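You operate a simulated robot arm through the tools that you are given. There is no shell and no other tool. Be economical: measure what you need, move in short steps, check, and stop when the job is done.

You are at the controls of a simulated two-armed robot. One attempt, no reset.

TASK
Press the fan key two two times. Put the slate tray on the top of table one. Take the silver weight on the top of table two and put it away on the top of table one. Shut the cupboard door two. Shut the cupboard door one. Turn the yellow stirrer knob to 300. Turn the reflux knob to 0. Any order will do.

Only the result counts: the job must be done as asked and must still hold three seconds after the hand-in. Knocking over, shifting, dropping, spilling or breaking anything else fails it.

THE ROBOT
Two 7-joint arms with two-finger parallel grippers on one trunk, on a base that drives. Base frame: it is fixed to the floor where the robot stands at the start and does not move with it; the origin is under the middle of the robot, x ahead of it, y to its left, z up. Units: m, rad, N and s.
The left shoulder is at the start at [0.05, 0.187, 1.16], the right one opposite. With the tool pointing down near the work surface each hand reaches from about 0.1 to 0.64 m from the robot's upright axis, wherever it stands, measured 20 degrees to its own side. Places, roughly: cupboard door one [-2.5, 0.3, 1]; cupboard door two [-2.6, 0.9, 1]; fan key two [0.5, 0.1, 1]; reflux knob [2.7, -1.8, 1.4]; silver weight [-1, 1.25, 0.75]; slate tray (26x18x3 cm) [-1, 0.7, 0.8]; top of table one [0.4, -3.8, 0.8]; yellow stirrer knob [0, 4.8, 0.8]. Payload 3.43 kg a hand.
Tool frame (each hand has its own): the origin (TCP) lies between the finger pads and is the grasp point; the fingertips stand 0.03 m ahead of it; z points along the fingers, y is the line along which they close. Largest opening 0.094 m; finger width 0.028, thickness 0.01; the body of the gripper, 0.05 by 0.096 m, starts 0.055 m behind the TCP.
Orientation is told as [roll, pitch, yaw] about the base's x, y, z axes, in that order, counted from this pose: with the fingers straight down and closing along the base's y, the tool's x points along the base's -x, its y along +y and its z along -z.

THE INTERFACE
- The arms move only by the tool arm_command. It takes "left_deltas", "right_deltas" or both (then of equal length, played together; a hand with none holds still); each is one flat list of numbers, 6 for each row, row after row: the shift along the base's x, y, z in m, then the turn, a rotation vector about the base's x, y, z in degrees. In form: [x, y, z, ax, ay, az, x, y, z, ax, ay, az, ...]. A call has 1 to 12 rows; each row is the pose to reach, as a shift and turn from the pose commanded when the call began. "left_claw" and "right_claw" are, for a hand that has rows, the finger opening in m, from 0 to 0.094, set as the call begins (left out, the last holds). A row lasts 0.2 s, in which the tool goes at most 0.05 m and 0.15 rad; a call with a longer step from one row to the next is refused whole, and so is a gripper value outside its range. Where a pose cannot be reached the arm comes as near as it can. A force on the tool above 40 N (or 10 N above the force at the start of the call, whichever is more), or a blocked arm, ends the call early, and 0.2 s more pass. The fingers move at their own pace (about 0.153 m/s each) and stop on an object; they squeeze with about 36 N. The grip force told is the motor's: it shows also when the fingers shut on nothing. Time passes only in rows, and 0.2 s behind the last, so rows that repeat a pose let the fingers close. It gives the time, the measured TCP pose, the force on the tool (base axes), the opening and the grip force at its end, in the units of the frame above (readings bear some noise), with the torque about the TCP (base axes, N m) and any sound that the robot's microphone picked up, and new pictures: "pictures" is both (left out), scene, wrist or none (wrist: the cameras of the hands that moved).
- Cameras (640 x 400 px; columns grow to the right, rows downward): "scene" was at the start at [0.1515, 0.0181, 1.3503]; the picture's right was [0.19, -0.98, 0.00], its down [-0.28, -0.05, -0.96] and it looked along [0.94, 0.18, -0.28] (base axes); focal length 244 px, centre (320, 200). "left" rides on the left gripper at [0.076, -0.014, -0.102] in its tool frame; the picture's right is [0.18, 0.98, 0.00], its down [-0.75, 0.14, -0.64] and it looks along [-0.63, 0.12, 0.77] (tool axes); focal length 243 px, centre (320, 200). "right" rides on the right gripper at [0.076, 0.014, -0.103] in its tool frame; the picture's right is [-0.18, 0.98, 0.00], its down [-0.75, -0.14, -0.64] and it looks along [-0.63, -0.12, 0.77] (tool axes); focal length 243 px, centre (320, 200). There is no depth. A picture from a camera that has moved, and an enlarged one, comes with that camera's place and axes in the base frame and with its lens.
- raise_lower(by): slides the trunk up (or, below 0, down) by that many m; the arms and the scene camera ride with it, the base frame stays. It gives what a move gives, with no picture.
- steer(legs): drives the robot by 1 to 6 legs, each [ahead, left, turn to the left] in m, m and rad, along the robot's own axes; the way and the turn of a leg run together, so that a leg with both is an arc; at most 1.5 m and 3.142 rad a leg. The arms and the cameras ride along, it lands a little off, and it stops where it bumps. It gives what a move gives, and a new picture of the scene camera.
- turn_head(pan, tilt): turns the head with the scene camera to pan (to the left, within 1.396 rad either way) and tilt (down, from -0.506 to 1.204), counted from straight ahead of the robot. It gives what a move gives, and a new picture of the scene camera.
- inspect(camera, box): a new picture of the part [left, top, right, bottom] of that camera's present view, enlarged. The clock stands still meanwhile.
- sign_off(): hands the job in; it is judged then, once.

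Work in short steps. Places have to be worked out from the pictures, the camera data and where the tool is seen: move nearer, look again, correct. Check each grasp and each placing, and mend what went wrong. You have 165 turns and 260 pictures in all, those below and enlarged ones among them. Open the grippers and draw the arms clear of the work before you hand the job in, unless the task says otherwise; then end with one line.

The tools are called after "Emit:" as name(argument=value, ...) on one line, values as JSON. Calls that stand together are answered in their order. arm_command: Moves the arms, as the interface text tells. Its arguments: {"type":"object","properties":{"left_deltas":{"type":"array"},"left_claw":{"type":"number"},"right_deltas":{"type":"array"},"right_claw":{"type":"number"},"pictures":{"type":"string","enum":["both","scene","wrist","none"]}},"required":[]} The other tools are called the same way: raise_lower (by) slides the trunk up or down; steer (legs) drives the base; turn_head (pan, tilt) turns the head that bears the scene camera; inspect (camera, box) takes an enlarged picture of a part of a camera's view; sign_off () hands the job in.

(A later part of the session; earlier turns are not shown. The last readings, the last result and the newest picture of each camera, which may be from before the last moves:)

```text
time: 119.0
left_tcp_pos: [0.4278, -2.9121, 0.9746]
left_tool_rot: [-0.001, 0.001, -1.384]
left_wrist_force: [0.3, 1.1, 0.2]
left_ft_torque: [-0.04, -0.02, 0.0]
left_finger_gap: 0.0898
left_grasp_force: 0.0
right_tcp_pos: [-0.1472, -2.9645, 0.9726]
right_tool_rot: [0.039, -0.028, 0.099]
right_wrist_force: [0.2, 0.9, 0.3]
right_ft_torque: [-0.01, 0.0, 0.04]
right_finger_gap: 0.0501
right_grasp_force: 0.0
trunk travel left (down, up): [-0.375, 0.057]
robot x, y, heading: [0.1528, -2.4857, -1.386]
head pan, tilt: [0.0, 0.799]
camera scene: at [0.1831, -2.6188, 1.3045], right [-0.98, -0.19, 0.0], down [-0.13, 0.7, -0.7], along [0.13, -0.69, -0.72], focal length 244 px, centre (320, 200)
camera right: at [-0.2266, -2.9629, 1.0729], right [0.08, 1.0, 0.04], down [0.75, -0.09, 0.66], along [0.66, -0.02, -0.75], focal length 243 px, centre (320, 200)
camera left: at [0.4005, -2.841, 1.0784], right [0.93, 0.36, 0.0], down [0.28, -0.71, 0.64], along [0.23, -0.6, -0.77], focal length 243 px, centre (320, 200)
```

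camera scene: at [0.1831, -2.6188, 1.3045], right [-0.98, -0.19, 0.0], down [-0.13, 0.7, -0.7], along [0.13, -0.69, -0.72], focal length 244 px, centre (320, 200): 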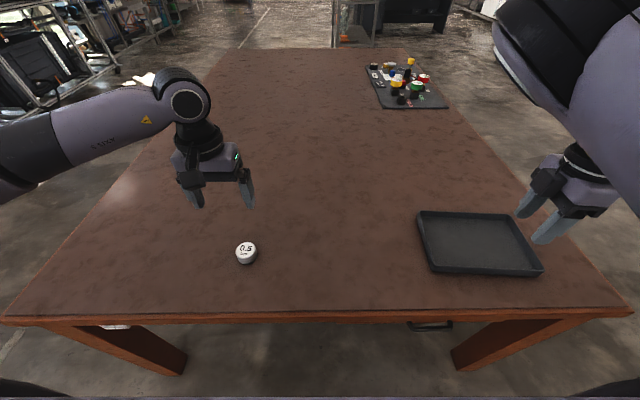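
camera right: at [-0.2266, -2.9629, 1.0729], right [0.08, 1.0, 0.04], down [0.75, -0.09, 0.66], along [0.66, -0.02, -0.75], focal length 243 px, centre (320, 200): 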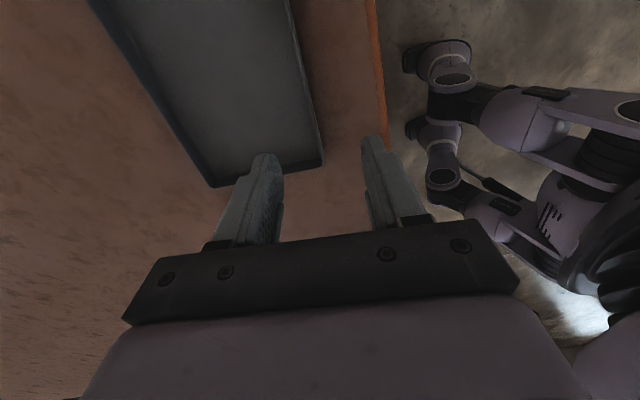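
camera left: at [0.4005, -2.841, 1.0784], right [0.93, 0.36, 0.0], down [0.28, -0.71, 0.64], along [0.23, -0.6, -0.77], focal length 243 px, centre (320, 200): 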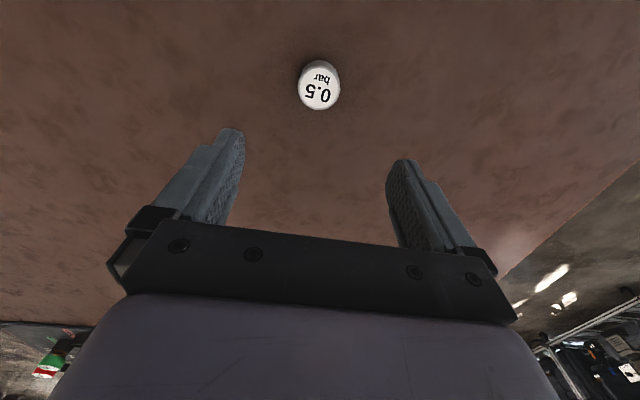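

Tray and weight both stand well on table one. I back off 0.5 m, turn to face +x, and unwind the right hand's 90° turn.

Emit:
steer(legs=[[-0.5, 0, 0], [0, 0, 1.386]])

Emit:
arm_command(right_deltas=[-0.01, 0, 0.01, 0, 0, -8.5, -0.02, 0, 0.02, 0, 0, -17, -0.03, 0, 0.03, 0, 0, -25.5, -0.04, 0, 0.04, 0, 0, -34, -0.05, 0, 0.05, 0, 0, -42.5, -0.06, 0, 0.06, 0, 0, -51, -0.07, 0, 0.07, 0, 0, -59.5, -0.08, 0, 0.08, 0, 0, -68, -0.09, 0, 0.09, 0, 0, -76.5, -0.1, 0, 0.1, 0, 0, -84], right_claw=0, pictures="none")

Emit:
turn_head(pan=0, tilt=0.1)

```text
time: 125.2
left_tcp_pos: [0.5502, -1.8362, 0.9758]
left_tool_rot: [-0.001, 0.0, -0.06]
left_wrist_force: [-0.4, 0.4, 0.3]
left_ft_torque: [-0.01, 0.03, -0.03]
left_finger_gap: 0.0899
left_grasp_force: 0.1
right_tcp_pos: [0.4652, -2.4045, 0.979]
right_tool_rot: [0.019, -0.035, 1.425]
right_wrist_force: [0.1, 0.2, -0.1]
right_ft_torque: [0.02, 0.0, -0.01]
right_finger_gap: 0.0498
right_grasp_force: 0.0
trunk travel left (down, up): [-0.375, 0.057]
robot x, y, heading: [0.066, -1.9941, -0.06]
head pan, tilt: [0.0, 0.799]
camera scene: at [0.2064, -2.0016, 1.3045], right [-0.06, -1.0, 0.0], down [-0.72, 0.04, -0.7], along [0.7, -0.04, -0.72], focal length 244 px, centre (320, 200)
```

scene: 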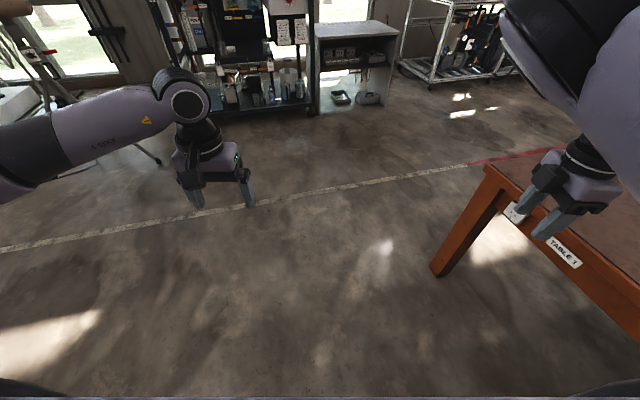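

```text
time: 127.4
left_tcp_pos: [0.5488, -1.8362, 0.9762]
left_tool_rot: [-0.003, 0.001, -0.06]
left_wrist_force: [-0.4, 0.7, -0.5]
left_ft_torque: [0.03, 0.01, 0.01]
left_finger_gap: 0.09
left_grasp_force: 0.1
right_tcp_pos: [0.359, -2.4106, 1.0713]
right_tool_rot: [0.059, -0.028, -0.08]
right_wrist_force: [-0.3, 0.1, 0.9]
right_ft_torque: [-0.01, 0.0, 0.03]
right_finger_gap: 0.0001
right_grasp_force: 32.7
trunk travel left (down, up): [-0.375, 0.057]
robot x, y, heading: [0.064, -1.9934, -0.062]
head pan, tilt: [0.0, 0.799]
```

```text
time: 128.4
left_tcp_pos: [0.5502, -1.8368, 0.9749]
left_tool_rot: [-0.002, -0.001, -0.061]
left_wrist_force: [0.2, 1.0, -0.2]
left_ft_torque: [-0.01, 0.02, 0.01]
left_finger_gap: 0.0902
left_grasp_force: 0.0
right_tcp_pos: [0.3612, -2.4077, 1.0726]
right_tool_rot: [0.062, -0.037, -0.072]
right_wrist_force: [-0.3, 0.1, -0.3]
right_ft_torque: [0.0, 0.01, 0.02]
right_finger_gap: 0.0003
right_grasp_force: 32.8
trunk travel left (down, up): [-0.375, 0.057]
robot x, y, heading: [0.0649, -1.9982, -0.059]
head pan, tilt: [0.0, 0.099]
camera scene: at [0.2178, -2.0024, 1.3674], right [-0.06, -1.0, 0.0], down [-0.1, 0.01, -0.99], along [0.99, -0.06, -0.1], focal length 244 px, centre (320, 200)
```

scene: 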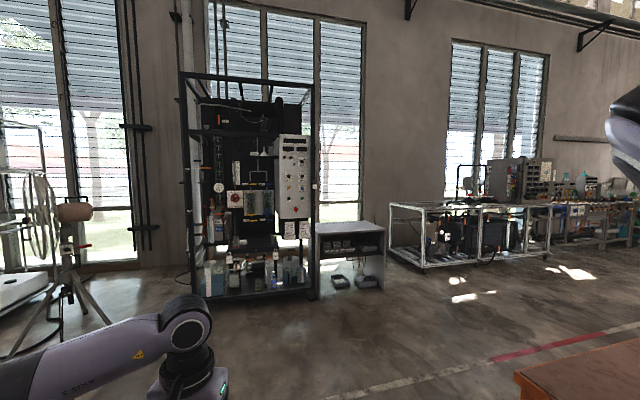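

The reflux panel is on the black rig at about (2.7, -1.8). I drive 1.4 m closer.

Emit:
steer(legs=[[1.4, 0, 0.06]])

Emit:
inspect(camera="scene", box=[200, 60, 400, 240])

```text
time: 135.5
left_tcp_pos: [1.9542, -1.8995, 0.9757]
left_tool_rot: [-0.003, 0.0, -0.041]
left_wrist_force: [-0.2, 0.8, 0.7]
left_ft_torque: [0.02, 0.0, 0.02]
left_finger_gap: 0.0899
left_grasp_force: 0.1
right_tcp_pos: [1.7743, -2.4758, 1.0728]
right_tool_rot: [0.06, -0.037, -0.054]
right_wrist_force: [0.4, 0.5, -0.3]
right_ft_torque: [-0.01, 0.0, 0.01]
right_finger_gap: 0.0001
right_grasp_force: 32.8
trunk travel left (down, up): [-0.375, 0.057]
robot x, y, heading: [1.4709, -2.0666, -0.042]
head pan, tilt: [0.0, 0.099]
camera scene: at [1.6251, -2.0723, 1.3675], right [-0.04, -1.0, 0.0], down [-0.1, 0.0, -0.99], along [0.99, -0.04, -0.1], focal length 244 px, centre (320, 200)
```

scene: 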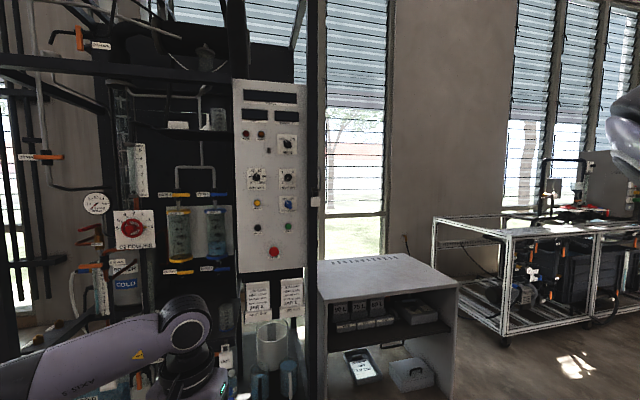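

```text
2.22 times, centred on (300, 150) of scene
camera zoom: at [1.6251, -2.0723, 1.3675], right [-0.04, -1.0, 0.0], down [-0.1, 0.0, -0.99], along [0.99, -0.04, -0.1], focal length 543 px, centre (364, 311)
```

zoom: 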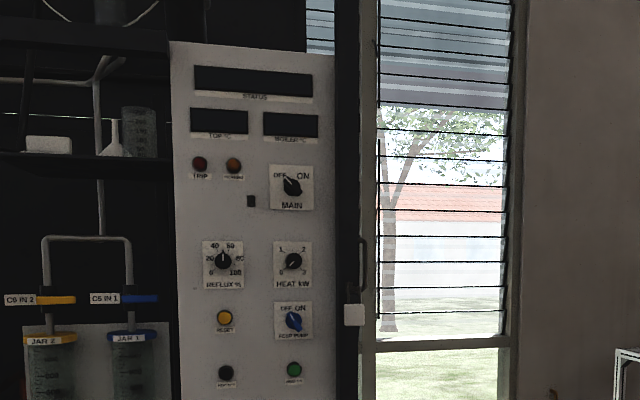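

REFLUX % knob is at about (2.7, -1.836, 1.36), pointing at ~50 now. I ready the left hand: swing it to point at +x, raised to the knob's height, fingers half open.

Emit:
arm_command(left_deltas=[-0.005, 0.008, 0.035, 0, -8.2, 0, -0.01, 0.016, 0.07, 0, -16.4, 0, -0.015, 0.024, 0.105, 0, -24.6, 0, -0.02, 0.032, 0.14, 0, -32.8, 0, -0.025, 0.04, 0.175, 0, -41, 0, -0.03, 0.048, 0.21, 0, -49.2, 0, -0.035, 0.056, 0.245, 0, -57.4, 0, -0.04, 0.064, 0.28, 0, -65.6, 0, -0.045, 0.072, 0.315, 0, -73.8, 0, -0.05, 0.08, 0.35, 0, -82, 0, -0.05, 0.085, 0.38, 0, -90, 0], left_claw=0.06)

```text
time: 137.9
left_tcp_pos: [1.905, -1.816, 1.3559]
left_tool_rot: [1.617, -1.529, -1.618]
left_wrist_force: [-0.1, -0.2, -0.7]
left_ft_torque: [-0.01, -0.03, 0.03]
left_finger_gap: 0.0597
left_grasp_force: 0.1
right_tcp_pos: [1.7738, -2.4758, 1.0722]
right_tool_rot: [0.066, -0.036, -0.056]
right_wrist_force: [0.1, -0.2, -0.1]
right_ft_torque: [0.02, 0.01, -0.01]
right_finger_gap: 0.0
right_grasp_force: 33.2
trunk travel left (down, up): [-0.375, 0.057]
robot x, y, heading: [1.4712, -2.0652, -0.043]
head pan, tilt: [0.0, 0.099]
camera scene: at [1.6249, -2.0723, 1.3675], right [-0.04, -1.0, 0.0], down [-0.1, 0.0, -1.0], along [0.99, -0.04, -0.1], focal length 244 px, centre (320, 200)
camera left: at [1.8039, -1.8262, 1.2798], right [0.0, 0.99, -0.14], down [-0.64, 0.11, 0.76], along [0.77, 0.09, 0.64], focal length 243 px, centre (320, 200)
```

scene: 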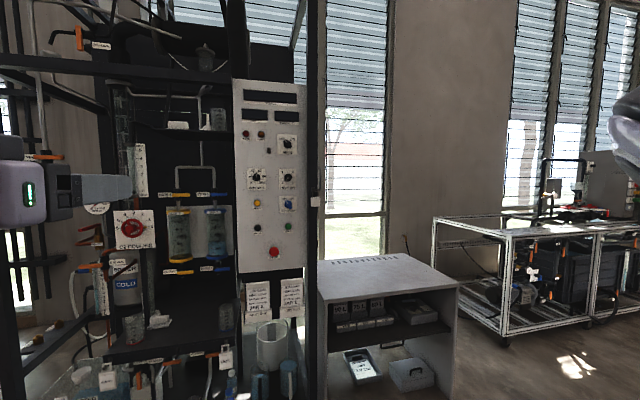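
left: 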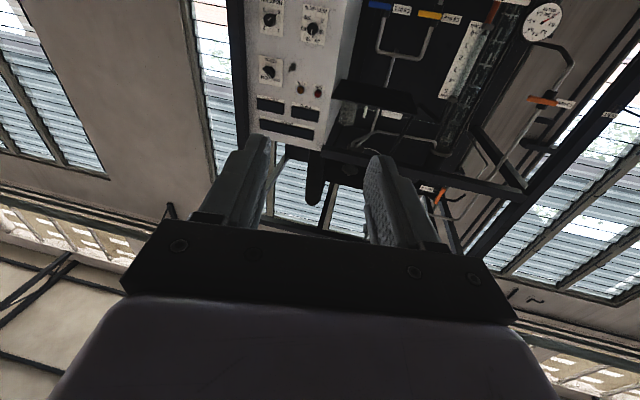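

Both cameras place the knob at (2.677, -1.841, 1.357). I move 0.3 m nearer and look left at the rig's frame for anything in the arm's way.

Emit:
steer(legs=[[0.3, 0, 0.02]])

Emit:
turn_head(pan=0.35, tilt=0.2)

```text
time: 139.9
left_tcp_pos: [2.1931, -1.8177, 1.3552]
left_tool_rot: [1.542, -1.53, -1.532]
left_wrist_force: [0.1, 0.3, 0.5]
left_ft_torque: [-0.01, -0.02, -0.04]
left_finger_gap: 0.0601
left_grasp_force: 0.0
right_tcp_pos: [2.07, -2.4833, 1.073]
right_tool_rot: [0.064, -0.038, -0.043]
right_wrist_force: [0.2, 0.0, -0.4]
right_ft_torque: [-0.02, -0.02, -0.02]
right_finger_gap: 0.0
right_grasp_force: 32.3
trunk travel left (down, up): [-0.375, 0.057]
robot x, y, heading: [1.7623, -2.0766, -0.032]
head pan, tilt: [0.0, 0.099]
camera scene: at [1.915, -2.0805, 1.3674], right [-0.03, -1.0, 0.0], down [-0.1, 0.0, -0.99], along [0.99, -0.03, -0.1], focal length 244 px, centre (320, 200)
```

scene: 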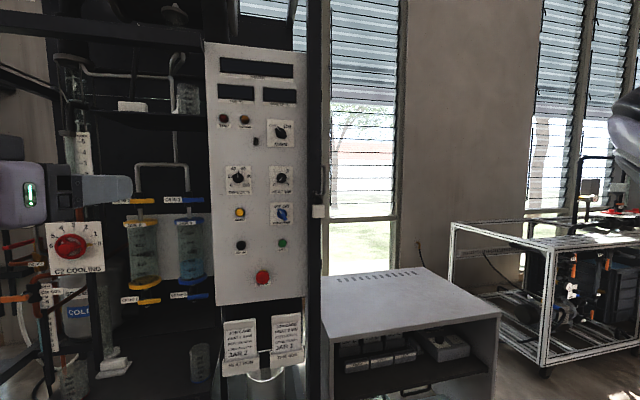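

```text
time: 140.7
left_tcp_pos: [2.1917, -1.8187, 1.3556]
left_tool_rot: [1.557, -1.529, -1.545]
left_wrist_force: [0.1, 0.7, 0.6]
left_ft_torque: [0.03, 0.01, -0.04]
left_finger_gap: 0.0597
left_grasp_force: 0.1
right_tcp_pos: [2.0699, -2.4826, 1.0719]
right_tool_rot: [0.064, -0.036, -0.044]
right_wrist_force: [0.2, 0.5, 0.4]
right_ft_torque: [0.01, -0.04, 0.03]
right_finger_gap: 0.0
right_grasp_force: 33.3
trunk travel left (down, up): [-0.375, 0.057]
robot x, y, heading: [1.7635, -2.0766, -0.032]
head pan, tilt: [0.351, 0.201]
camera scene: at [1.9108, -2.0485, 1.3581], right [0.32, -0.95, 0.0], down [-0.19, -0.06, -0.98], along [0.93, 0.31, -0.2], focal length 244 px, centre (320, 200)
```

scene: 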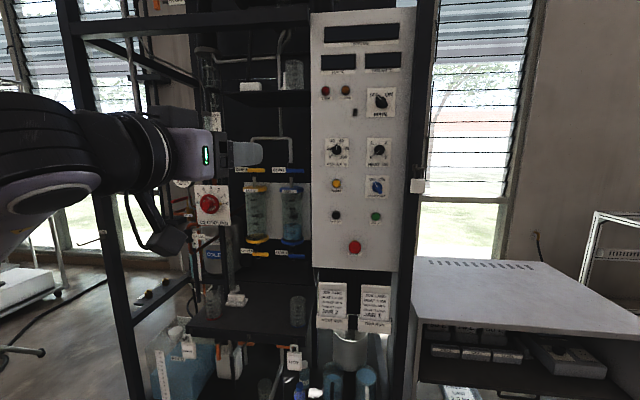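

The panel is at the rig's front and nothing protrudes before it. I drive 0.33 m nearer, so the fingertips stop about 10 cm short, then look at the knob close.

Emit:
steer(legs=[[0.33, 0, 0.03]])

Emit:
inspect(camera="left", box=[230, 0, 430, 180])

Emit:
inspect(camera="scene", box=[300, 80, 440, 220])

```text
time: 142.9
left_tcp_pos: [2.5089, -1.8089, 1.3557]
left_tool_rot: [1.547, -1.529, -1.504]
left_wrist_force: [-0.3, 0.7, 0.2]
left_ft_torque: [0.0, 0.02, 0.0]
left_finger_gap: 0.0602
left_grasp_force: 0.1
right_tcp_pos: [2.4064, -2.4771, 1.0725]
right_tool_rot: [0.065, -0.036, -0.012]
right_wrist_force: [0.7, -0.2, -0.7]
right_ft_torque: [0.04, 0.03, -0.02]
right_finger_gap: 0.0
right_grasp_force: 33.1
trunk travel left (down, up): [-0.375, 0.057]
robot x, y, heading: [2.0868, -2.0835, 0.004]
head pan, tilt: [0.351, 0.201]
camera scene: at [2.2352, -2.0479, 1.358], right [0.35, -0.94, 0.0], down [-0.19, -0.07, -0.98], along [0.92, 0.34, -0.2], focal length 244 px, centre (320, 200)
```

scene: 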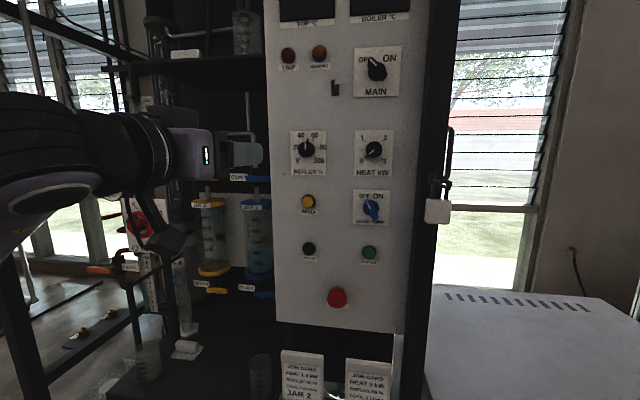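

```text
2.22 times, centred on (330, 90) of left
camera zoom: at [2.4073, -1.826, 1.2793], right [-0.04, 0.99, -0.14], down [-0.65, 0.08, 0.76], along [0.76, 0.13, 0.63], focal length 539 px, centre (298, 444)
```

zoom: 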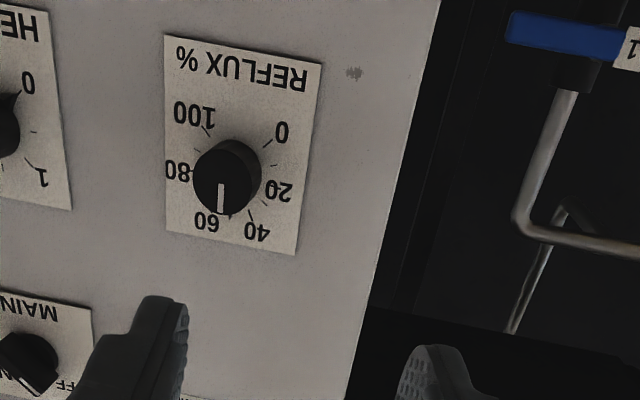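

```text
2.86 times, centred on (370, 150) of scene
camera zoom: at [2.2352, -2.0479, 1.358], right [0.35, -0.94, 0.0], down [-0.19, -0.07, -0.98], along [0.92, 0.34, -0.2], focal length 698 px, centre (177, 343)
```

zoom: 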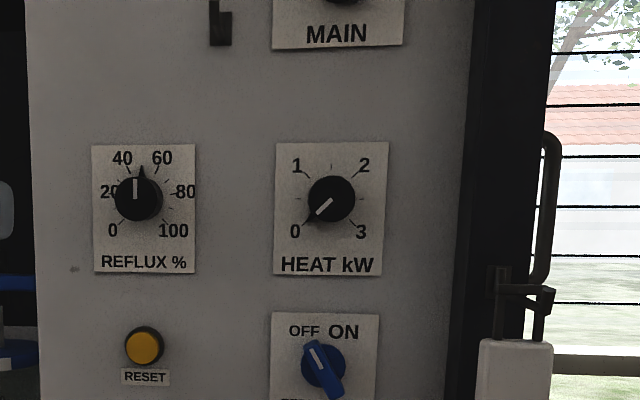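

It is a round knob (about 35 mm) with 0 at lower left; it now points at ~52. Knob centre ≈ (2.71, -1.836, 1.356). I straighten the tool, then pre-roll the hand clockwise 68° so the later counter-clockwise turn stays in range.

Emit:
arm_command(left_deltas=[0, -0.027, 0, 0, 0, -3], pictures="none")

Emit:
arm_command(left_deltas=[0, 0, 0, 8.5, 0, 0, 0, 0, 0, 17, 0, 0, 0, 0, 0, 25.5, 0, 0, 0, 0, 0, 34, 0, 0, 0, 0, 0, 42.5, 0, 0, 0, 0, 0, 51, 0, 0, 0, 0, 0, 59.5, 0, 0, 0, 0, 0, 68, 0, 0])

```text
time: 143.3
left_tcp_pos: [2.5095, -1.8375, 1.3573]
left_tool_rot: [1.545, -1.53, -1.552]
left_wrist_force: [0.0, -0.6, -0.4]
left_ft_torque: [-0.01, -0.01, -0.01]
left_finger_gap: 0.06
left_grasp_force: 0.0
right_tcp_pos: [2.4075, -2.4768, 1.0714]
right_tool_rot: [0.066, -0.038, -0.013]
right_wrist_force: [0.1, 0.6, -0.4]
right_ft_torque: [0.02, -0.02, 0.01]
right_finger_gap: 0.0
right_grasp_force: 33.0
trunk travel left (down, up): [-0.375, 0.057]
robot x, y, heading: [2.0891, -2.0793, -0.002]
head pan, tilt: [0.351, 0.201]
```

```text
time: 145.1
left_tcp_pos: [2.5075, -1.8373, 1.357]
left_tool_rot: [1.566, -0.343, -1.573]
left_wrist_force: [0.5, -0.3, 0.2]
left_ft_torque: [0.02, -0.03, 0.01]
left_finger_gap: 0.06
left_grasp_force: 0.0
right_tcp_pos: [2.4061, -2.4776, 1.0719]
right_tool_rot: [0.065, -0.037, -0.012]
right_wrist_force: [-1.0, 0.2, -0.7]
right_ft_torque: [-0.02, 0.01, 0.01]
right_finger_gap: 0.0
right_grasp_force: 33.2
trunk travel left (down, up): [-0.375, 0.057]
robot x, y, heading: [2.0922, -2.0787, 0.003]
head pan, tilt: [0.351, 0.201]
camera scene: at [2.2341, -2.0483, 1.3582], right [0.35, -0.94, 0.0], down [-0.19, -0.07, -0.98], along [0.92, 0.34, -0.2], focal length 244 px, centre (320, 200)
camera left: at [2.4053, -1.7706, 1.3189], right [0.01, 0.5, 0.86], down [-0.64, -0.66, 0.39], along [0.77, -0.56, 0.32], focal length 243 px, centre (320, 200)
```

scene: 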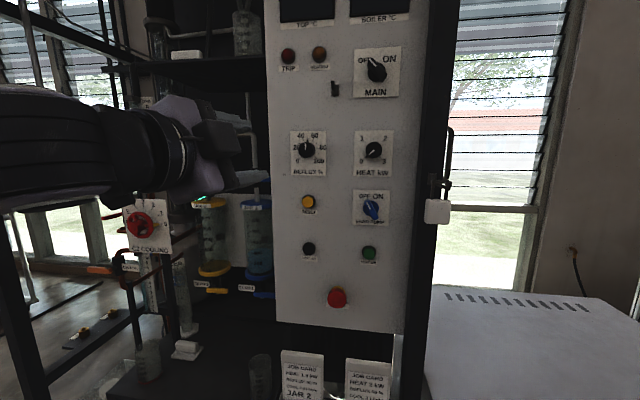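
left: 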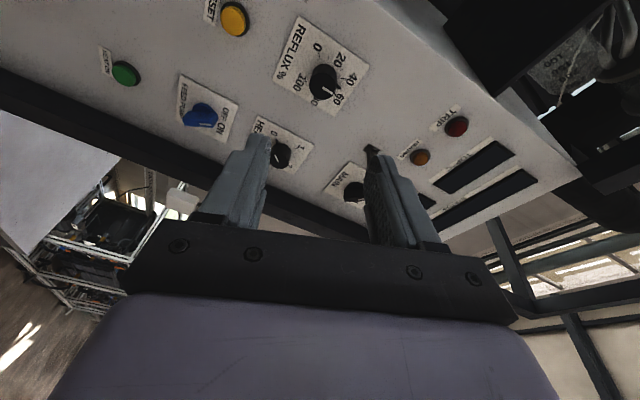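

Alignment is good (knob at y -1.838, z 1.358). I advance so the tips are near the knob's front.

Emit:
arm_command(left_deltas=[0.045, 0, 0, 0, 0, 0, 0.09, 0, 0, 0, 0, 0, 0.125, 0, 0.001, 0, 0, 0])

Emit:
inspect(camera="scene", box=[240, 100, 380, 200])

```text
time: 145.9
left_tcp_pos: [2.6354, -1.8357, 1.3574]
left_tool_rot: [1.562, -0.341, -1.57]
left_wrist_force: [0.5, -0.1, 0.1]
left_ft_torque: [-0.02, -0.01, -0.02]
left_finger_gap: 0.0603
left_grasp_force: 0.1
right_tcp_pos: [2.4067, -2.4761, 1.0725]
right_tool_rot: [0.064, -0.037, -0.011]
right_wrist_force: [-0.4, -0.7, 0.9]
right_ft_torque: [-0.02, 0.02, 0.0]
right_finger_gap: 0.0
right_grasp_force: 33.0
trunk travel left (down, up): [-0.375, 0.057]
robot x, y, heading: [2.0859, -2.0798, -0.003]
head pan, tilt: [0.351, 0.201]
camera scene: at [2.2352, -2.0481, 1.358], right [0.35, -0.94, 0.0], down [-0.19, -0.07, -0.98], along [0.92, 0.34, -0.2], focal length 244 px, centre (320, 200)
camera left: at [2.5332, -1.7704, 1.3202], right [0.01, 0.5, 0.86], down [-0.64, -0.66, 0.39], along [0.77, -0.56, 0.32], focal length 243 px, centre (320, 200)
```

scene: 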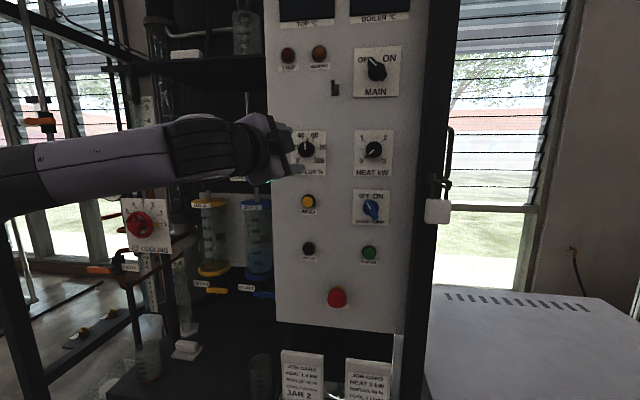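
left: 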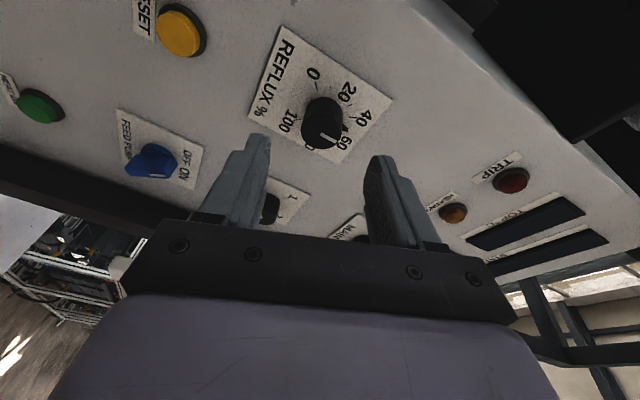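

```text
4.00 times, centred on (310, 150) of scene
camera zoom: at [2.2352, -2.0481, 1.358], right [0.35, -0.94, 0.0], down [-0.19, -0.07, -0.98], along [0.92, 0.34, -0.2], focal length 978 px, centre (360, 400)
```

zoom: 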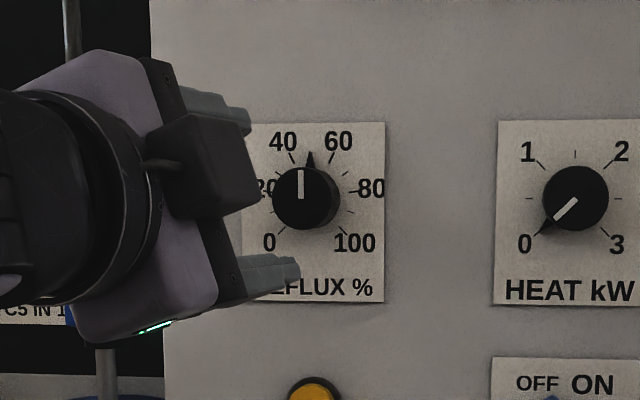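

The knob's cap seems to lie at x ≈ 2.70, base ≈ 2.73. I advance 4 cm and look again.

Emit:
arm_command(left_deltas=[0.02, 0, 0, 0, 0, 0, 0.04, 0, 0, 0, 0, 0], pictures="wrist")

Emit:
inspect(camera="scene", box=[240, 100, 380, 200])

```text
time: 146.5
left_tcp_pos: [2.6733, -1.8377, 1.3568]
left_tool_rot: [1.562, -0.342, -1.57]
left_wrist_force: [-0.4, 0.5, -0.2]
left_ft_torque: [0.03, 0.03, -0.03]
left_finger_gap: 0.0601
left_grasp_force: 0.0
right_tcp_pos: [2.4069, -2.4765, 1.0722]
right_tool_rot: [0.063, -0.036, -0.012]
right_wrist_force: [0.0, -0.1, -0.1]
right_ft_torque: [-0.01, -0.03, 0.01]
right_finger_gap: 0.0
right_grasp_force: 32.9
trunk travel left (down, up): [-0.375, 0.057]
robot x, y, heading: [2.0876, -2.0834, -0.001]
head pan, tilt: [0.351, 0.201]
camera left: at [2.5715, -1.7708, 1.3194], right [0.01, 0.5, 0.86], down [-0.64, -0.66, 0.39], along [0.77, -0.56, 0.32], focal length 243 px, centre (320, 200)
```

left: 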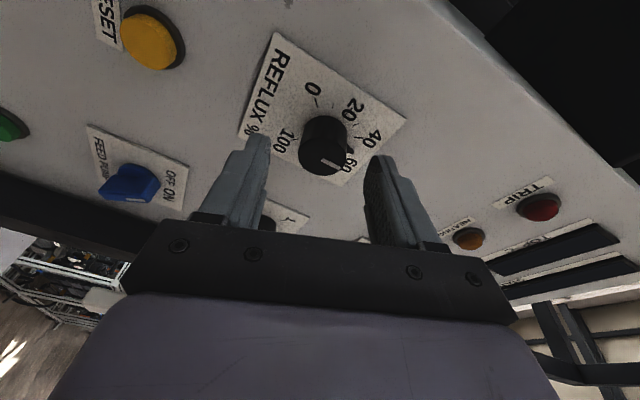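

```text
4.00 times, centred on (310, 150) of scene
camera zoom: at [2.2347, -2.0479, 1.3581], right [0.35, -0.94, 0.0], down [-0.19, -0.07, -0.98], along [0.92, 0.34, -0.2], focal length 978 px, centre (360, 400)
```

zoom: 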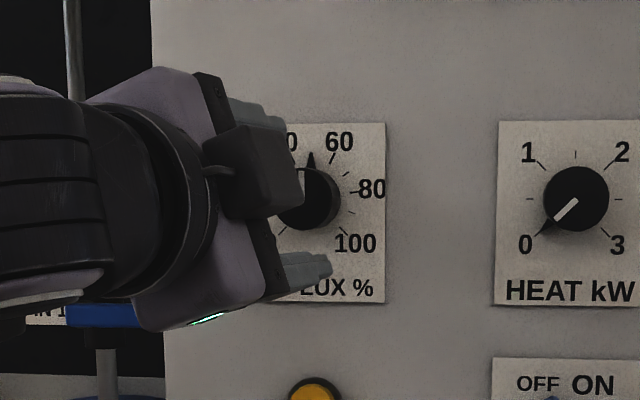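

Tips are level with the knob cap; the base is ~3 cm deeper. I advance 2.3 cm and close on the knob.

Emit:
arm_command(left_deltas=[0.012, 0, 0, 0, 0, 0, 0.023, 0, 0, 0, 0, 0], pictures="none")

Emit:
arm_command(left_deltas=[0, 0, 0, 0, 0, 0, 0, 0, 0, 0, 0, 0, 0, 0, 0, 0, 0, 0], left_claw=0, pictures="wrist")

```text
time: 147.1
left_tcp_pos: [2.6957, -1.8366, 1.357]
left_tool_rot: [1.56, -0.342, -1.571]
left_wrist_force: [0.2, 0.1, -0.1]
left_ft_torque: [0.04, 0.02, -0.03]
left_finger_gap: 0.0599
left_grasp_force: 0.1
right_tcp_pos: [2.4076, -2.4765, 1.0719]
right_tool_rot: [0.064, -0.038, -0.012]
right_wrist_force: [-0.1, -0.5, -0.3]
right_ft_torque: [0.02, 0.0, 0.01]
right_finger_gap: 0.0001
right_grasp_force: 33.4
trunk travel left (down, up): [-0.375, 0.057]
robot x, y, heading: [2.0849, -2.0818, 0.003]
head pan, tilt: [0.351, 0.201]
```

```text
time: 147.9
left_tcp_pos: [2.6961, -1.8357, 1.3585]
left_tool_rot: [1.568, -0.341, -1.571]
left_wrist_force: [7.7, 2.6, 11.9]
left_ft_torque: [0.2, -1.06, 0.37]
left_finger_gap: 0.0325
left_grasp_force: 44.7
right_tcp_pos: [2.4077, -2.477, 1.0739]
right_tool_rot: [0.065, -0.035, -0.011]
right_wrist_force: [0.4, -0.6, -0.5]
right_ft_torque: [-0.01, -0.02, 0.01]
right_finger_gap: 0.0
right_grasp_force: 32.9
trunk travel left (down, up): [-0.375, 0.057]
robot x, y, heading: [2.0898, -2.0825, 0.005]
head pan, tilt: [0.351, 0.201]
camera left: at [2.5942, -1.7696, 1.3207], right [0.0, 0.5, 0.86], down [-0.64, -0.66, 0.39], along [0.77, -0.56, 0.32], focal length 243 px, centre (320, 200)
```

left: 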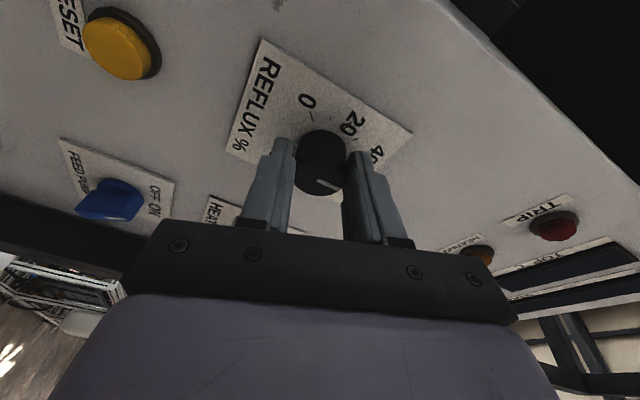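

Gripped the knob (32.5 mm). Now I turn counter-clockwise 51° first, easing the hand up 2 mm to relieve the side load, and check.

Emit:
arm_command(left_deltas=[0, 0, 0.002, -8.5, 0, 0, 0, 0, 0.002, -17, 0, 0, 0, 0, 0.002, -25.5, 0, 0, 0, 0, 0.002, -34, 0, 0, 0, 0, 0.002, -42.5, 0, 0, 0, 0, 0.002, -51, 0, 0], pictures="wrist")

Emit:
inspect(camera="scene", box=[240, 100, 380, 200])

```text
time: 149.3
left_tcp_pos: [2.6949, -1.8374, 1.3582]
left_tool_rot: [1.557, -1.234, -1.566]
left_wrist_force: [-9.9, -1.4, -8.1]
left_ft_torque: [0.33, -1.28, 0.14]
left_finger_gap: 0.0343
left_grasp_force: 45.3
right_tcp_pos: [2.4055, -2.4776, 1.0735]
right_tool_rot: [0.065, -0.039, -0.012]
right_wrist_force: [-0.4, -0.2, 0.0]
right_ft_torque: [0.0, -0.02, 0.0]
right_finger_gap: 0.0001
right_grasp_force: 33.0
trunk travel left (down, up): [-0.375, 0.057]
robot x, y, heading: [2.0866, -2.0783, 0.002]
head pan, tilt: [0.351, 0.201]
camera left: at [2.593, -1.8255, 1.2819], right [0.01, 0.99, 0.15], down [-0.64, -0.11, 0.76], along [0.77, -0.1, 0.63], focal length 243 px, centre (320, 200)
```

left: 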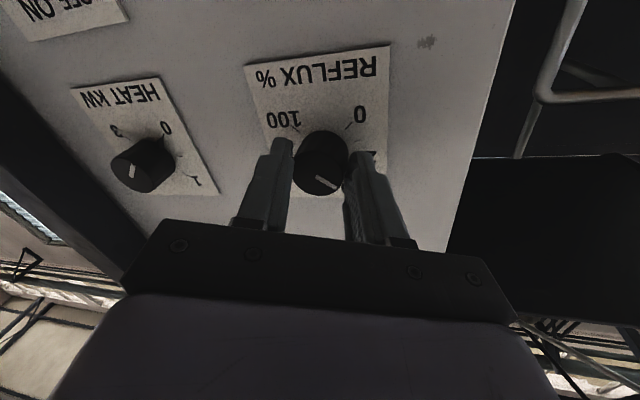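

```text
4.00 times, centred on (310, 150) of scene
camera zoom: at [2.2334, -2.0479, 1.3582], right [0.35, -0.94, 0.0], down [-0.19, -0.07, -0.98], along [0.92, 0.34, -0.2], focal length 978 px, centre (360, 400)
```

zoom: 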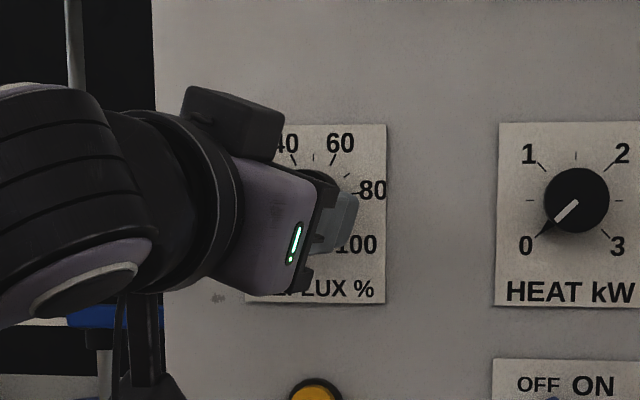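

The knob is turning with the hand. I continue another 51°, removing the small side load.

Emit:
arm_command(left_deltas=[0, 0, -0.001, -8.5, 0, 0, 0, 0, -0.001, -17, 0, 0, 0, 0, -0.001, -25.5, 0, 0, 0, 0, -0.001, -34, 0, 0, 0, 0, -0.001, -42.5, 0, 0, 0, 0, -0.001, -51, 0, 0], pictures="none")

Emit:
inspect(camera="left", box=[240, 60, 420, 220])

```text
time: 150.7
left_tcp_pos: [2.6946, -1.8381, 1.3589]
left_tool_rot: [-1.584, -1.019, 1.572]
left_wrist_force: [-7.5, -8.8, -3.6]
left_ft_torque: [0.18, -0.74, 0.81]
left_finger_gap: 0.0343
left_grasp_force: 45.3
right_tcp_pos: [2.4056, -2.4777, 1.0737]
right_tool_rot: [0.066, -0.038, -0.014]
right_wrist_force: [0.5, 0.6, -0.6]
right_ft_torque: [-0.03, 0.0, -0.02]
right_finger_gap: 0.0
right_grasp_force: 32.9
trunk travel left (down, up): [-0.375, 0.057]
robot x, y, heading: [2.0878, -2.081, 0.001]
head pan, tilt: [0.351, 0.201]
```

```text
2.50 times, centred on (330, 140) of left
camera zoom: at [2.5929, -1.8908, 1.3012], right [0.01, 0.74, -0.67], down [-0.64, 0.52, 0.56], along [0.77, 0.42, 0.48], focal length 606 px, centre (295, 350)
```

zoom: 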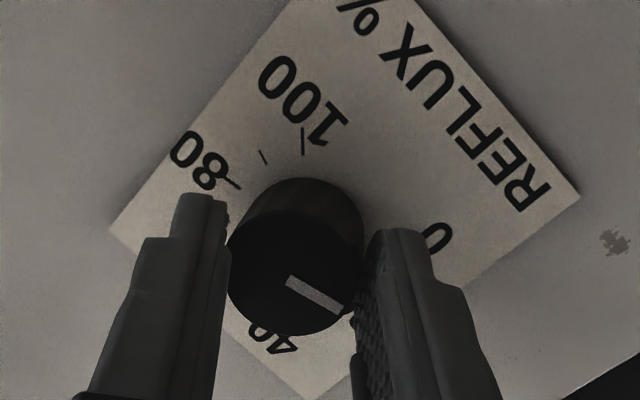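

By the marks the knob started at 50, so 0 lies 135° counter-clockwise; 102° is done. I turn the last 33°.

Emit:
arm_command(left_deltas=[0, 0, 0, -8.5, 0, 0, 0, 0, 0, -17, 0, 0, 0, 0, 0, -25.5, 0, 0, 0, 0, 0, -33, 0, 0, 0, 0, 0, -33, 0, 0], pictures="none")

Emit:
inspect(camera="left", box=[240, 60, 420, 220])

```text
time: 151.9
left_tcp_pos: [2.6934, -1.8394, 1.3602]
left_tool_rot: [-1.582, -0.445, 1.572]
left_wrist_force: [-1.0, -7.6, 6.5]
left_ft_torque: [0.45, 0.35, 0.52]
left_finger_gap: 0.0328
left_grasp_force: 44.6
right_tcp_pos: [2.4053, -2.4778, 1.0723]
right_tool_rot: [0.067, -0.038, -0.012]
right_wrist_force: [-0.8, 0.3, 0.1]
right_ft_torque: [0.02, 0.01, 0.02]
right_finger_gap: 0.0
right_grasp_force: 32.7
trunk travel left (down, up): [-0.375, 0.057]
robot x, y, heading: [2.0883, -2.0789, 0.004]
head pan, tilt: [0.351, 0.201]
```

```text
2.50 times, centred on (330, 140) of left
camera zoom: at [2.5927, -1.9139, 1.3392], right [0.01, 0.25, -0.97], down [-0.64, 0.74, 0.19], along [0.77, 0.62, 0.17], focal length 606 px, centre (295, 350)
```

zoom: 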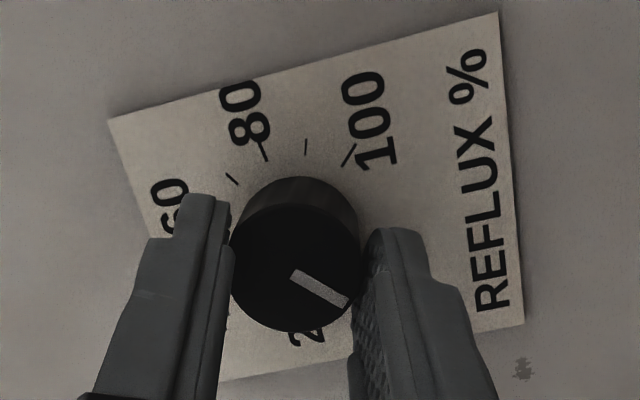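

I open and back the hand off to read the dial.

Emit:
arm_command(left_deltas=[0, 0, 0, 0, 0, 0, 0, 0, 0, 0, 0, 0], left_claw=0.062, pictures="none")

Emit:
arm_command(left_deltas=[-0.03, 0, 0, 0, 0, 0, -0.06, 0, 0, 0, 0, 0, -0.09, 0, 0, 0, 0, 0], pictures="none")

Emit:
inspect(camera="scene", box=[260, 110, 360, 190])

Emit:
inspect(camera="left", box=[240, 30, 420, 190])

```text
time: 152.5
left_tcp_pos: [2.6959, -1.8366, 1.358]
left_tool_rot: [-1.576, -0.442, 1.57]
left_wrist_force: [-0.8, 0.4, -1.1]
left_ft_torque: [0.02, 0.03, -0.03]
left_finger_gap: 0.0616
left_grasp_force: 0.1
right_tcp_pos: [2.4069, -2.477, 1.0733]
right_tool_rot: [0.064, -0.037, -0.01]
right_wrist_force: [0.6, 0.8, -0.2]
right_ft_torque: [0.0, 0.03, 0.0]
right_finger_gap: 0.0003
right_grasp_force: 33.0
trunk travel left (down, up): [-0.375, 0.057]
robot x, y, heading: [2.0873, -2.0824, 0.004]
head pan, tilt: [0.351, 0.201]
```

```text
time: 153.3
left_tcp_pos: [2.6039, -1.8344, 1.3576]
left_tool_rot: [-1.581, -0.442, 1.571]
left_wrist_force: [-0.1, 0.1, -0.4]
left_ft_torque: [0.01, 0.01, 0.01]
left_finger_gap: 0.0623
left_grasp_force: 0.2
right_tcp_pos: [2.407, -2.4772, 1.0719]
right_tool_rot: [0.064, -0.039, -0.013]
right_wrist_force: [0.3, -0.4, -0.6]
right_ft_torque: [0.01, 0.0, -0.05]
right_finger_gap: 0.0003
right_grasp_force: 32.9
trunk travel left (down, up): [-0.375, 0.057]
robot x, y, heading: [2.0861, -2.079, 0.001]
head pan, tilt: [0.351, 0.201]
```

```text
5.00 times, centred on (310, 150) of scene
camera zoom: at [2.2342, -2.0478, 1.3582], right [0.35, -0.94, 0.0], down [-0.19, -0.07, -0.98], along [0.92, 0.34, -0.2], focal length 1222 px, centre (370, 450)
```

zoom: 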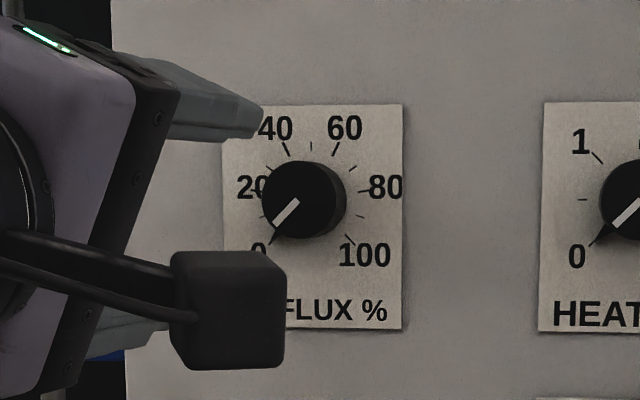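

```text
2.50 times, centred on (330, 110) of left
camera zoom: at [2.5032, -1.9094, 1.3368], right [0.01, 0.26, -0.97], down [-0.64, 0.74, 0.19], along [0.77, 0.62, 0.17], focal length 606 px, centre (295, 425)
```

zoom: 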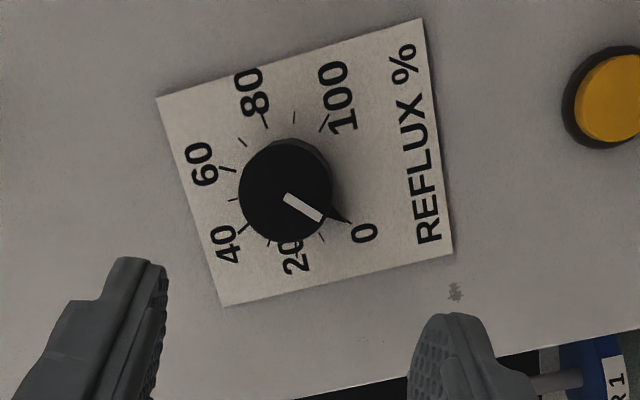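

REFLUX points exactly at 0. I back off 0.6 m and bring the left hand back to level, then tool-down.

Emit:
steer(legs=[[-0.6, 0, 0]])

Emit:
arm_command(left_deltas=[0, 0, 0, 8.5, 0, 0, 0, 0, 0, 17, 0, 0, 0, 0, 0, 25.5, 0, 0, 0, 0, 0, 34, 0, 0, 0, 0, 0, 42.5, 0, 0, 0, 0, 0, 51, 0, 0, 0, 0, 0, 59.5, 0, 0, 0, 0, 0, 66, 0, 0], left_claw=0.03, pictures="none")

Emit:
arm_command(left_deltas=[-0.01, 0, -0.02, 0, 8.2, 0, -0.02, 0, -0.04, 0, 16.4, 0, -0.03, 0, -0.06, 0, 24.6, 0, -0.04, 0, -0.08, 0, 32.8, 0, -0.05, 0, -0.1, 0, 41, 0, -0.06, 0, -0.12, 0, 49.2, 0, -0.07, 0, -0.14, 0, 57.4, 0, -0.08, 0, -0.16, 0, 65.6, 0, -0.09, 0, -0.18, 0, 73.8, 0, -0.1, 0, -0.2, 0, 82, 0, -0.11, 0, -0.22, 0, 90, 0], pictures="none")

```text
time: 156.6
left_tcp_pos: [2.0315, -1.8393, 1.3577]
left_tool_rot: [-1.579, -0.443, 1.563]
left_wrist_force: [-0.8, -0.4, -0.1]
left_ft_torque: [0.0, 0.0, 0.0]
left_finger_gap: 0.0621
left_grasp_force: 0.1
right_tcp_pos: [1.8261, -2.4793, 1.0733]
right_tool_rot: [0.065, -0.04, -0.02]
right_wrist_force: [-0.9, 0.1, -0.1]
right_ft_torque: [0.04, -0.05, 0.0]
right_finger_gap: 0.0001
right_grasp_force: 33.3
trunk travel left (down, up): [-0.375, 0.057]
robot x, y, heading: [1.5108, -2.0821, -0.005]
head pan, tilt: [0.351, 0.201]
camera scene: at [1.6579, -2.0486, 1.3582], right [0.34, -0.94, 0.0], down [-0.19, -0.07, -0.98], along [0.92, 0.33, -0.2], focal length 244 px, centre (320, 200)
```

scene: 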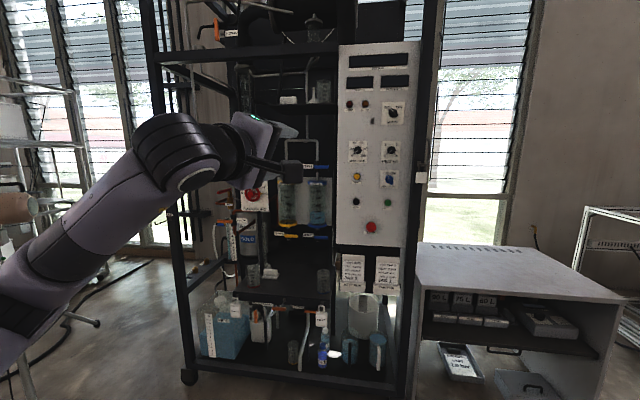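

```text
time: 158.3
left_tcp_pos: [2.0314, -1.838, 1.3578]
left_tool_rot: [1.295, -1.543, -1.31]
left_wrist_force: [0.2, -0.3, 0.1]
left_ft_torque: [-0.02, -0.02, 0.01]
left_finger_gap: 0.0298
left_grasp_force: 0.0
right_tcp_pos: [1.828, -2.4789, 1.0723]
right_tool_rot: [0.064, -0.038, -0.02]
right_wrist_force: [-0.8, -0.6, 0.9]
right_ft_torque: [0.03, 0.0, -0.02]
right_finger_gap: 0.0
right_grasp_force: 32.5
trunk travel left (down, up): [-0.375, 0.057]
robot x, y, heading: [1.5106, -2.0799, -0.007]
head pan, tilt: [0.351, 0.201]
```

```text
time: 160.8
left_tcp_pos: [1.92, -1.8383, 1.1372]
left_tool_rot: [-0.012, 0.01, -0.024]
left_wrist_force: [-0.3, 0.1, -0.1]
left_ft_torque: [0.0, -0.02, 0.0]
left_finger_gap: 0.0299
left_grasp_force: 0.0
right_tcp_pos: [1.8273, -2.4782, 1.0726]
right_tool_rot: [0.065, -0.036, -0.019]
right_wrist_force: [0.2, 0.4, 0.0]
right_ft_torque: [0.0, -0.03, 0.01]
right_finger_gap: 0.0001
right_grasp_force: 32.8
trunk travel left (down, up): [-0.375, 0.057]
robot x, y, heading: [1.5118, -2.0796, -0.002]
head pan, tilt: [0.351, 0.201]
```

Hands are tool-down. I back to x ≈ 1.2, turn to face +y, and look along the corridor.

Emit:
steer(legs=[[-0.3, 0, 0], [0, 0, 1.57]])

Emit:
turn_head(pan=0, tilt=0.35)

```text
time: 166.6
left_tcp_pos: [0.9828, -1.6639, 1.1373]
left_tool_rot: [-0.013, 0.009, 1.524]
left_wrist_force: [-0.4, -0.4, 0.6]
left_ft_torque: [-0.02, 0.0, -0.01]
left_finger_gap: 0.03
left_grasp_force: 0.1
right_tcp_pos: [1.6216, -1.7705, 1.0729]
right_tool_rot: [0.065, -0.036, 1.529]
right_wrist_force: [-0.1, 0.1, 0.8]
right_ft_torque: [0.0, 0.01, -0.01]
right_finger_gap: 0.0
right_grasp_force: 33.1
trunk travel left (down, up): [-0.375, 0.057]
robot x, y, heading: [1.2186, -2.0787, 1.548]
head pan, tilt: [0.351, 0.201]
camera scene: at [1.19, -1.9317, 1.3581], right [0.95, 0.32, 0.0], down [0.06, -0.19, -0.98], along [-0.31, 0.93, -0.2], focal length 244 px, centre (320, 200)
```

scene: 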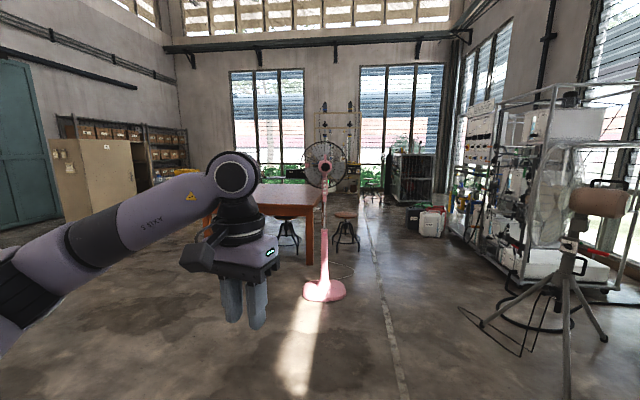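

```text
time: 167.4
left_tcp_pos: [0.9824, -1.6647, 1.1373]
left_tool_rot: [-0.014, 0.008, 1.524]
left_wrist_force: [-0.3, 0.1, 0.6]
left_ft_torque: [-0.01, 0.0, 0.01]
left_finger_gap: 0.03
left_grasp_force: 0.0
right_tcp_pos: [1.6222, -1.7724, 1.0724]
right_tool_rot: [0.067, -0.037, 1.528]
right_wrist_force: [0.0, 0.3, -0.3]
right_ft_torque: [-0.02, -0.04, 0.01]
right_finger_gap: 0.0001
right_grasp_force: 33.5
trunk travel left (down, up): [-0.375, 0.057]
robot x, y, heading: [1.2144, -2.0784, 1.545]
head pan, tilt: [0.0, 0.351]
camera scene: at [1.2221, -1.9269, 1.3441], right [1.0, -0.03, 0.0], down [-0.01, -0.34, -0.94], along [0.03, 0.94, -0.34], focal length 244 px, centre (320, 200)
```

scene: 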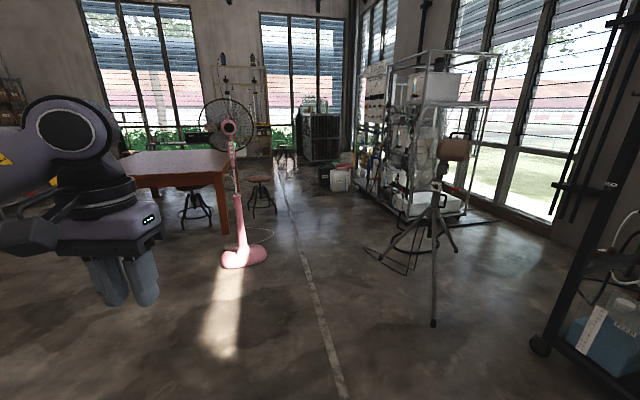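

The corridor between the pink fan (x<0.8) and the tripod (x>1.74) is open. I shift right 0.08 m and drive to y ≈ 1.8.

Emit:
steer(legs=[[0, -0.06, 0.02], [1.5, 0, 0], [1.4, 0, 0], [1.0, 0, 0]])

Emit:
turn_head(pan=0.35, tilt=0.3)

```text
time: 186.6
left_tcp_pos: [1.0236, 2.2089, 1.1366]
left_tool_rot: [-0.013, 0.006, 1.539]
left_wrist_force: [0.0, 0.3, 0.0]
left_ft_torque: [0.02, 0.02, 0.01]
left_finger_gap: 0.03
left_grasp_force: 0.2
right_tcp_pos: [1.6634, 2.1119, 1.0721]
right_tool_rot: [0.064, -0.037, 1.543]
right_wrist_force: [-0.4, 0.0, 0.6]
right_ft_torque: [-0.02, 0.04, -0.01]
right_finger_gap: 0.0
right_grasp_force: 33.3
trunk travel left (down, up): [-0.375, 0.057]
robot x, y, heading: [1.2628, 1.7984, 1.556]
head pan, tilt: [0.0, 0.351]
camera scene: at [1.266, 1.9506, 1.3441], right [1.0, -0.01, 0.0], down [0.0, -0.34, -0.94], along [0.01, 0.94, -0.34], focal length 244 px, centre (320, 200)
```

scene: 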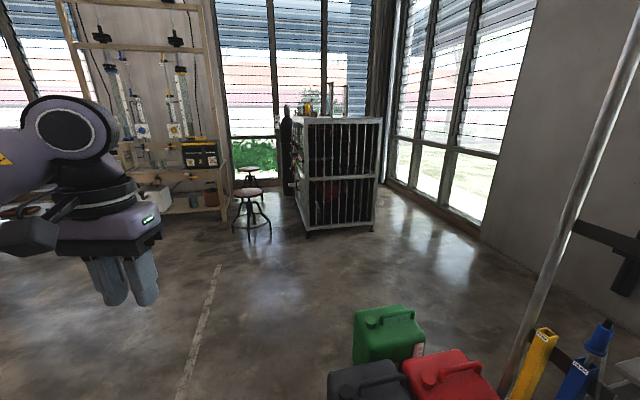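

```text
time: 187.5
left_tcp_pos: [1.0228, 2.2087, 1.1383]
left_tool_rot: [-0.012, 0.009, 1.537]
left_wrist_force: [-0.2, -1.0, -0.3]
left_ft_torque: [-0.03, 0.0, -0.02]
left_finger_gap: 0.0301
left_grasp_force: 0.1
right_tcp_pos: [1.6631, 2.1111, 1.0729]
right_tool_rot: [0.067, -0.038, 1.544]
right_wrist_force: [-0.4, 0.2, 0.1]
right_ft_torque: [0.04, -0.03, 0.02]
right_finger_gap: 0.0001
right_grasp_force: 32.7
trunk travel left (down, up): [-0.375, 0.057]
robot x, y, heading: [1.2628, 1.7969, 1.556]
head pan, tilt: [0.351, 0.3]
camera scene: at [1.2339, 1.9453, 1.3488], right [0.94, 0.33, 0.0], down [0.1, -0.28, -0.96], along [-0.32, 0.9, -0.3], focal length 244 px, centre (320, 200)
```

scene: 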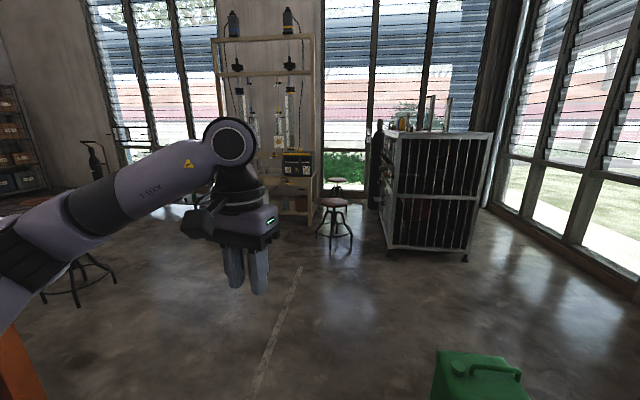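

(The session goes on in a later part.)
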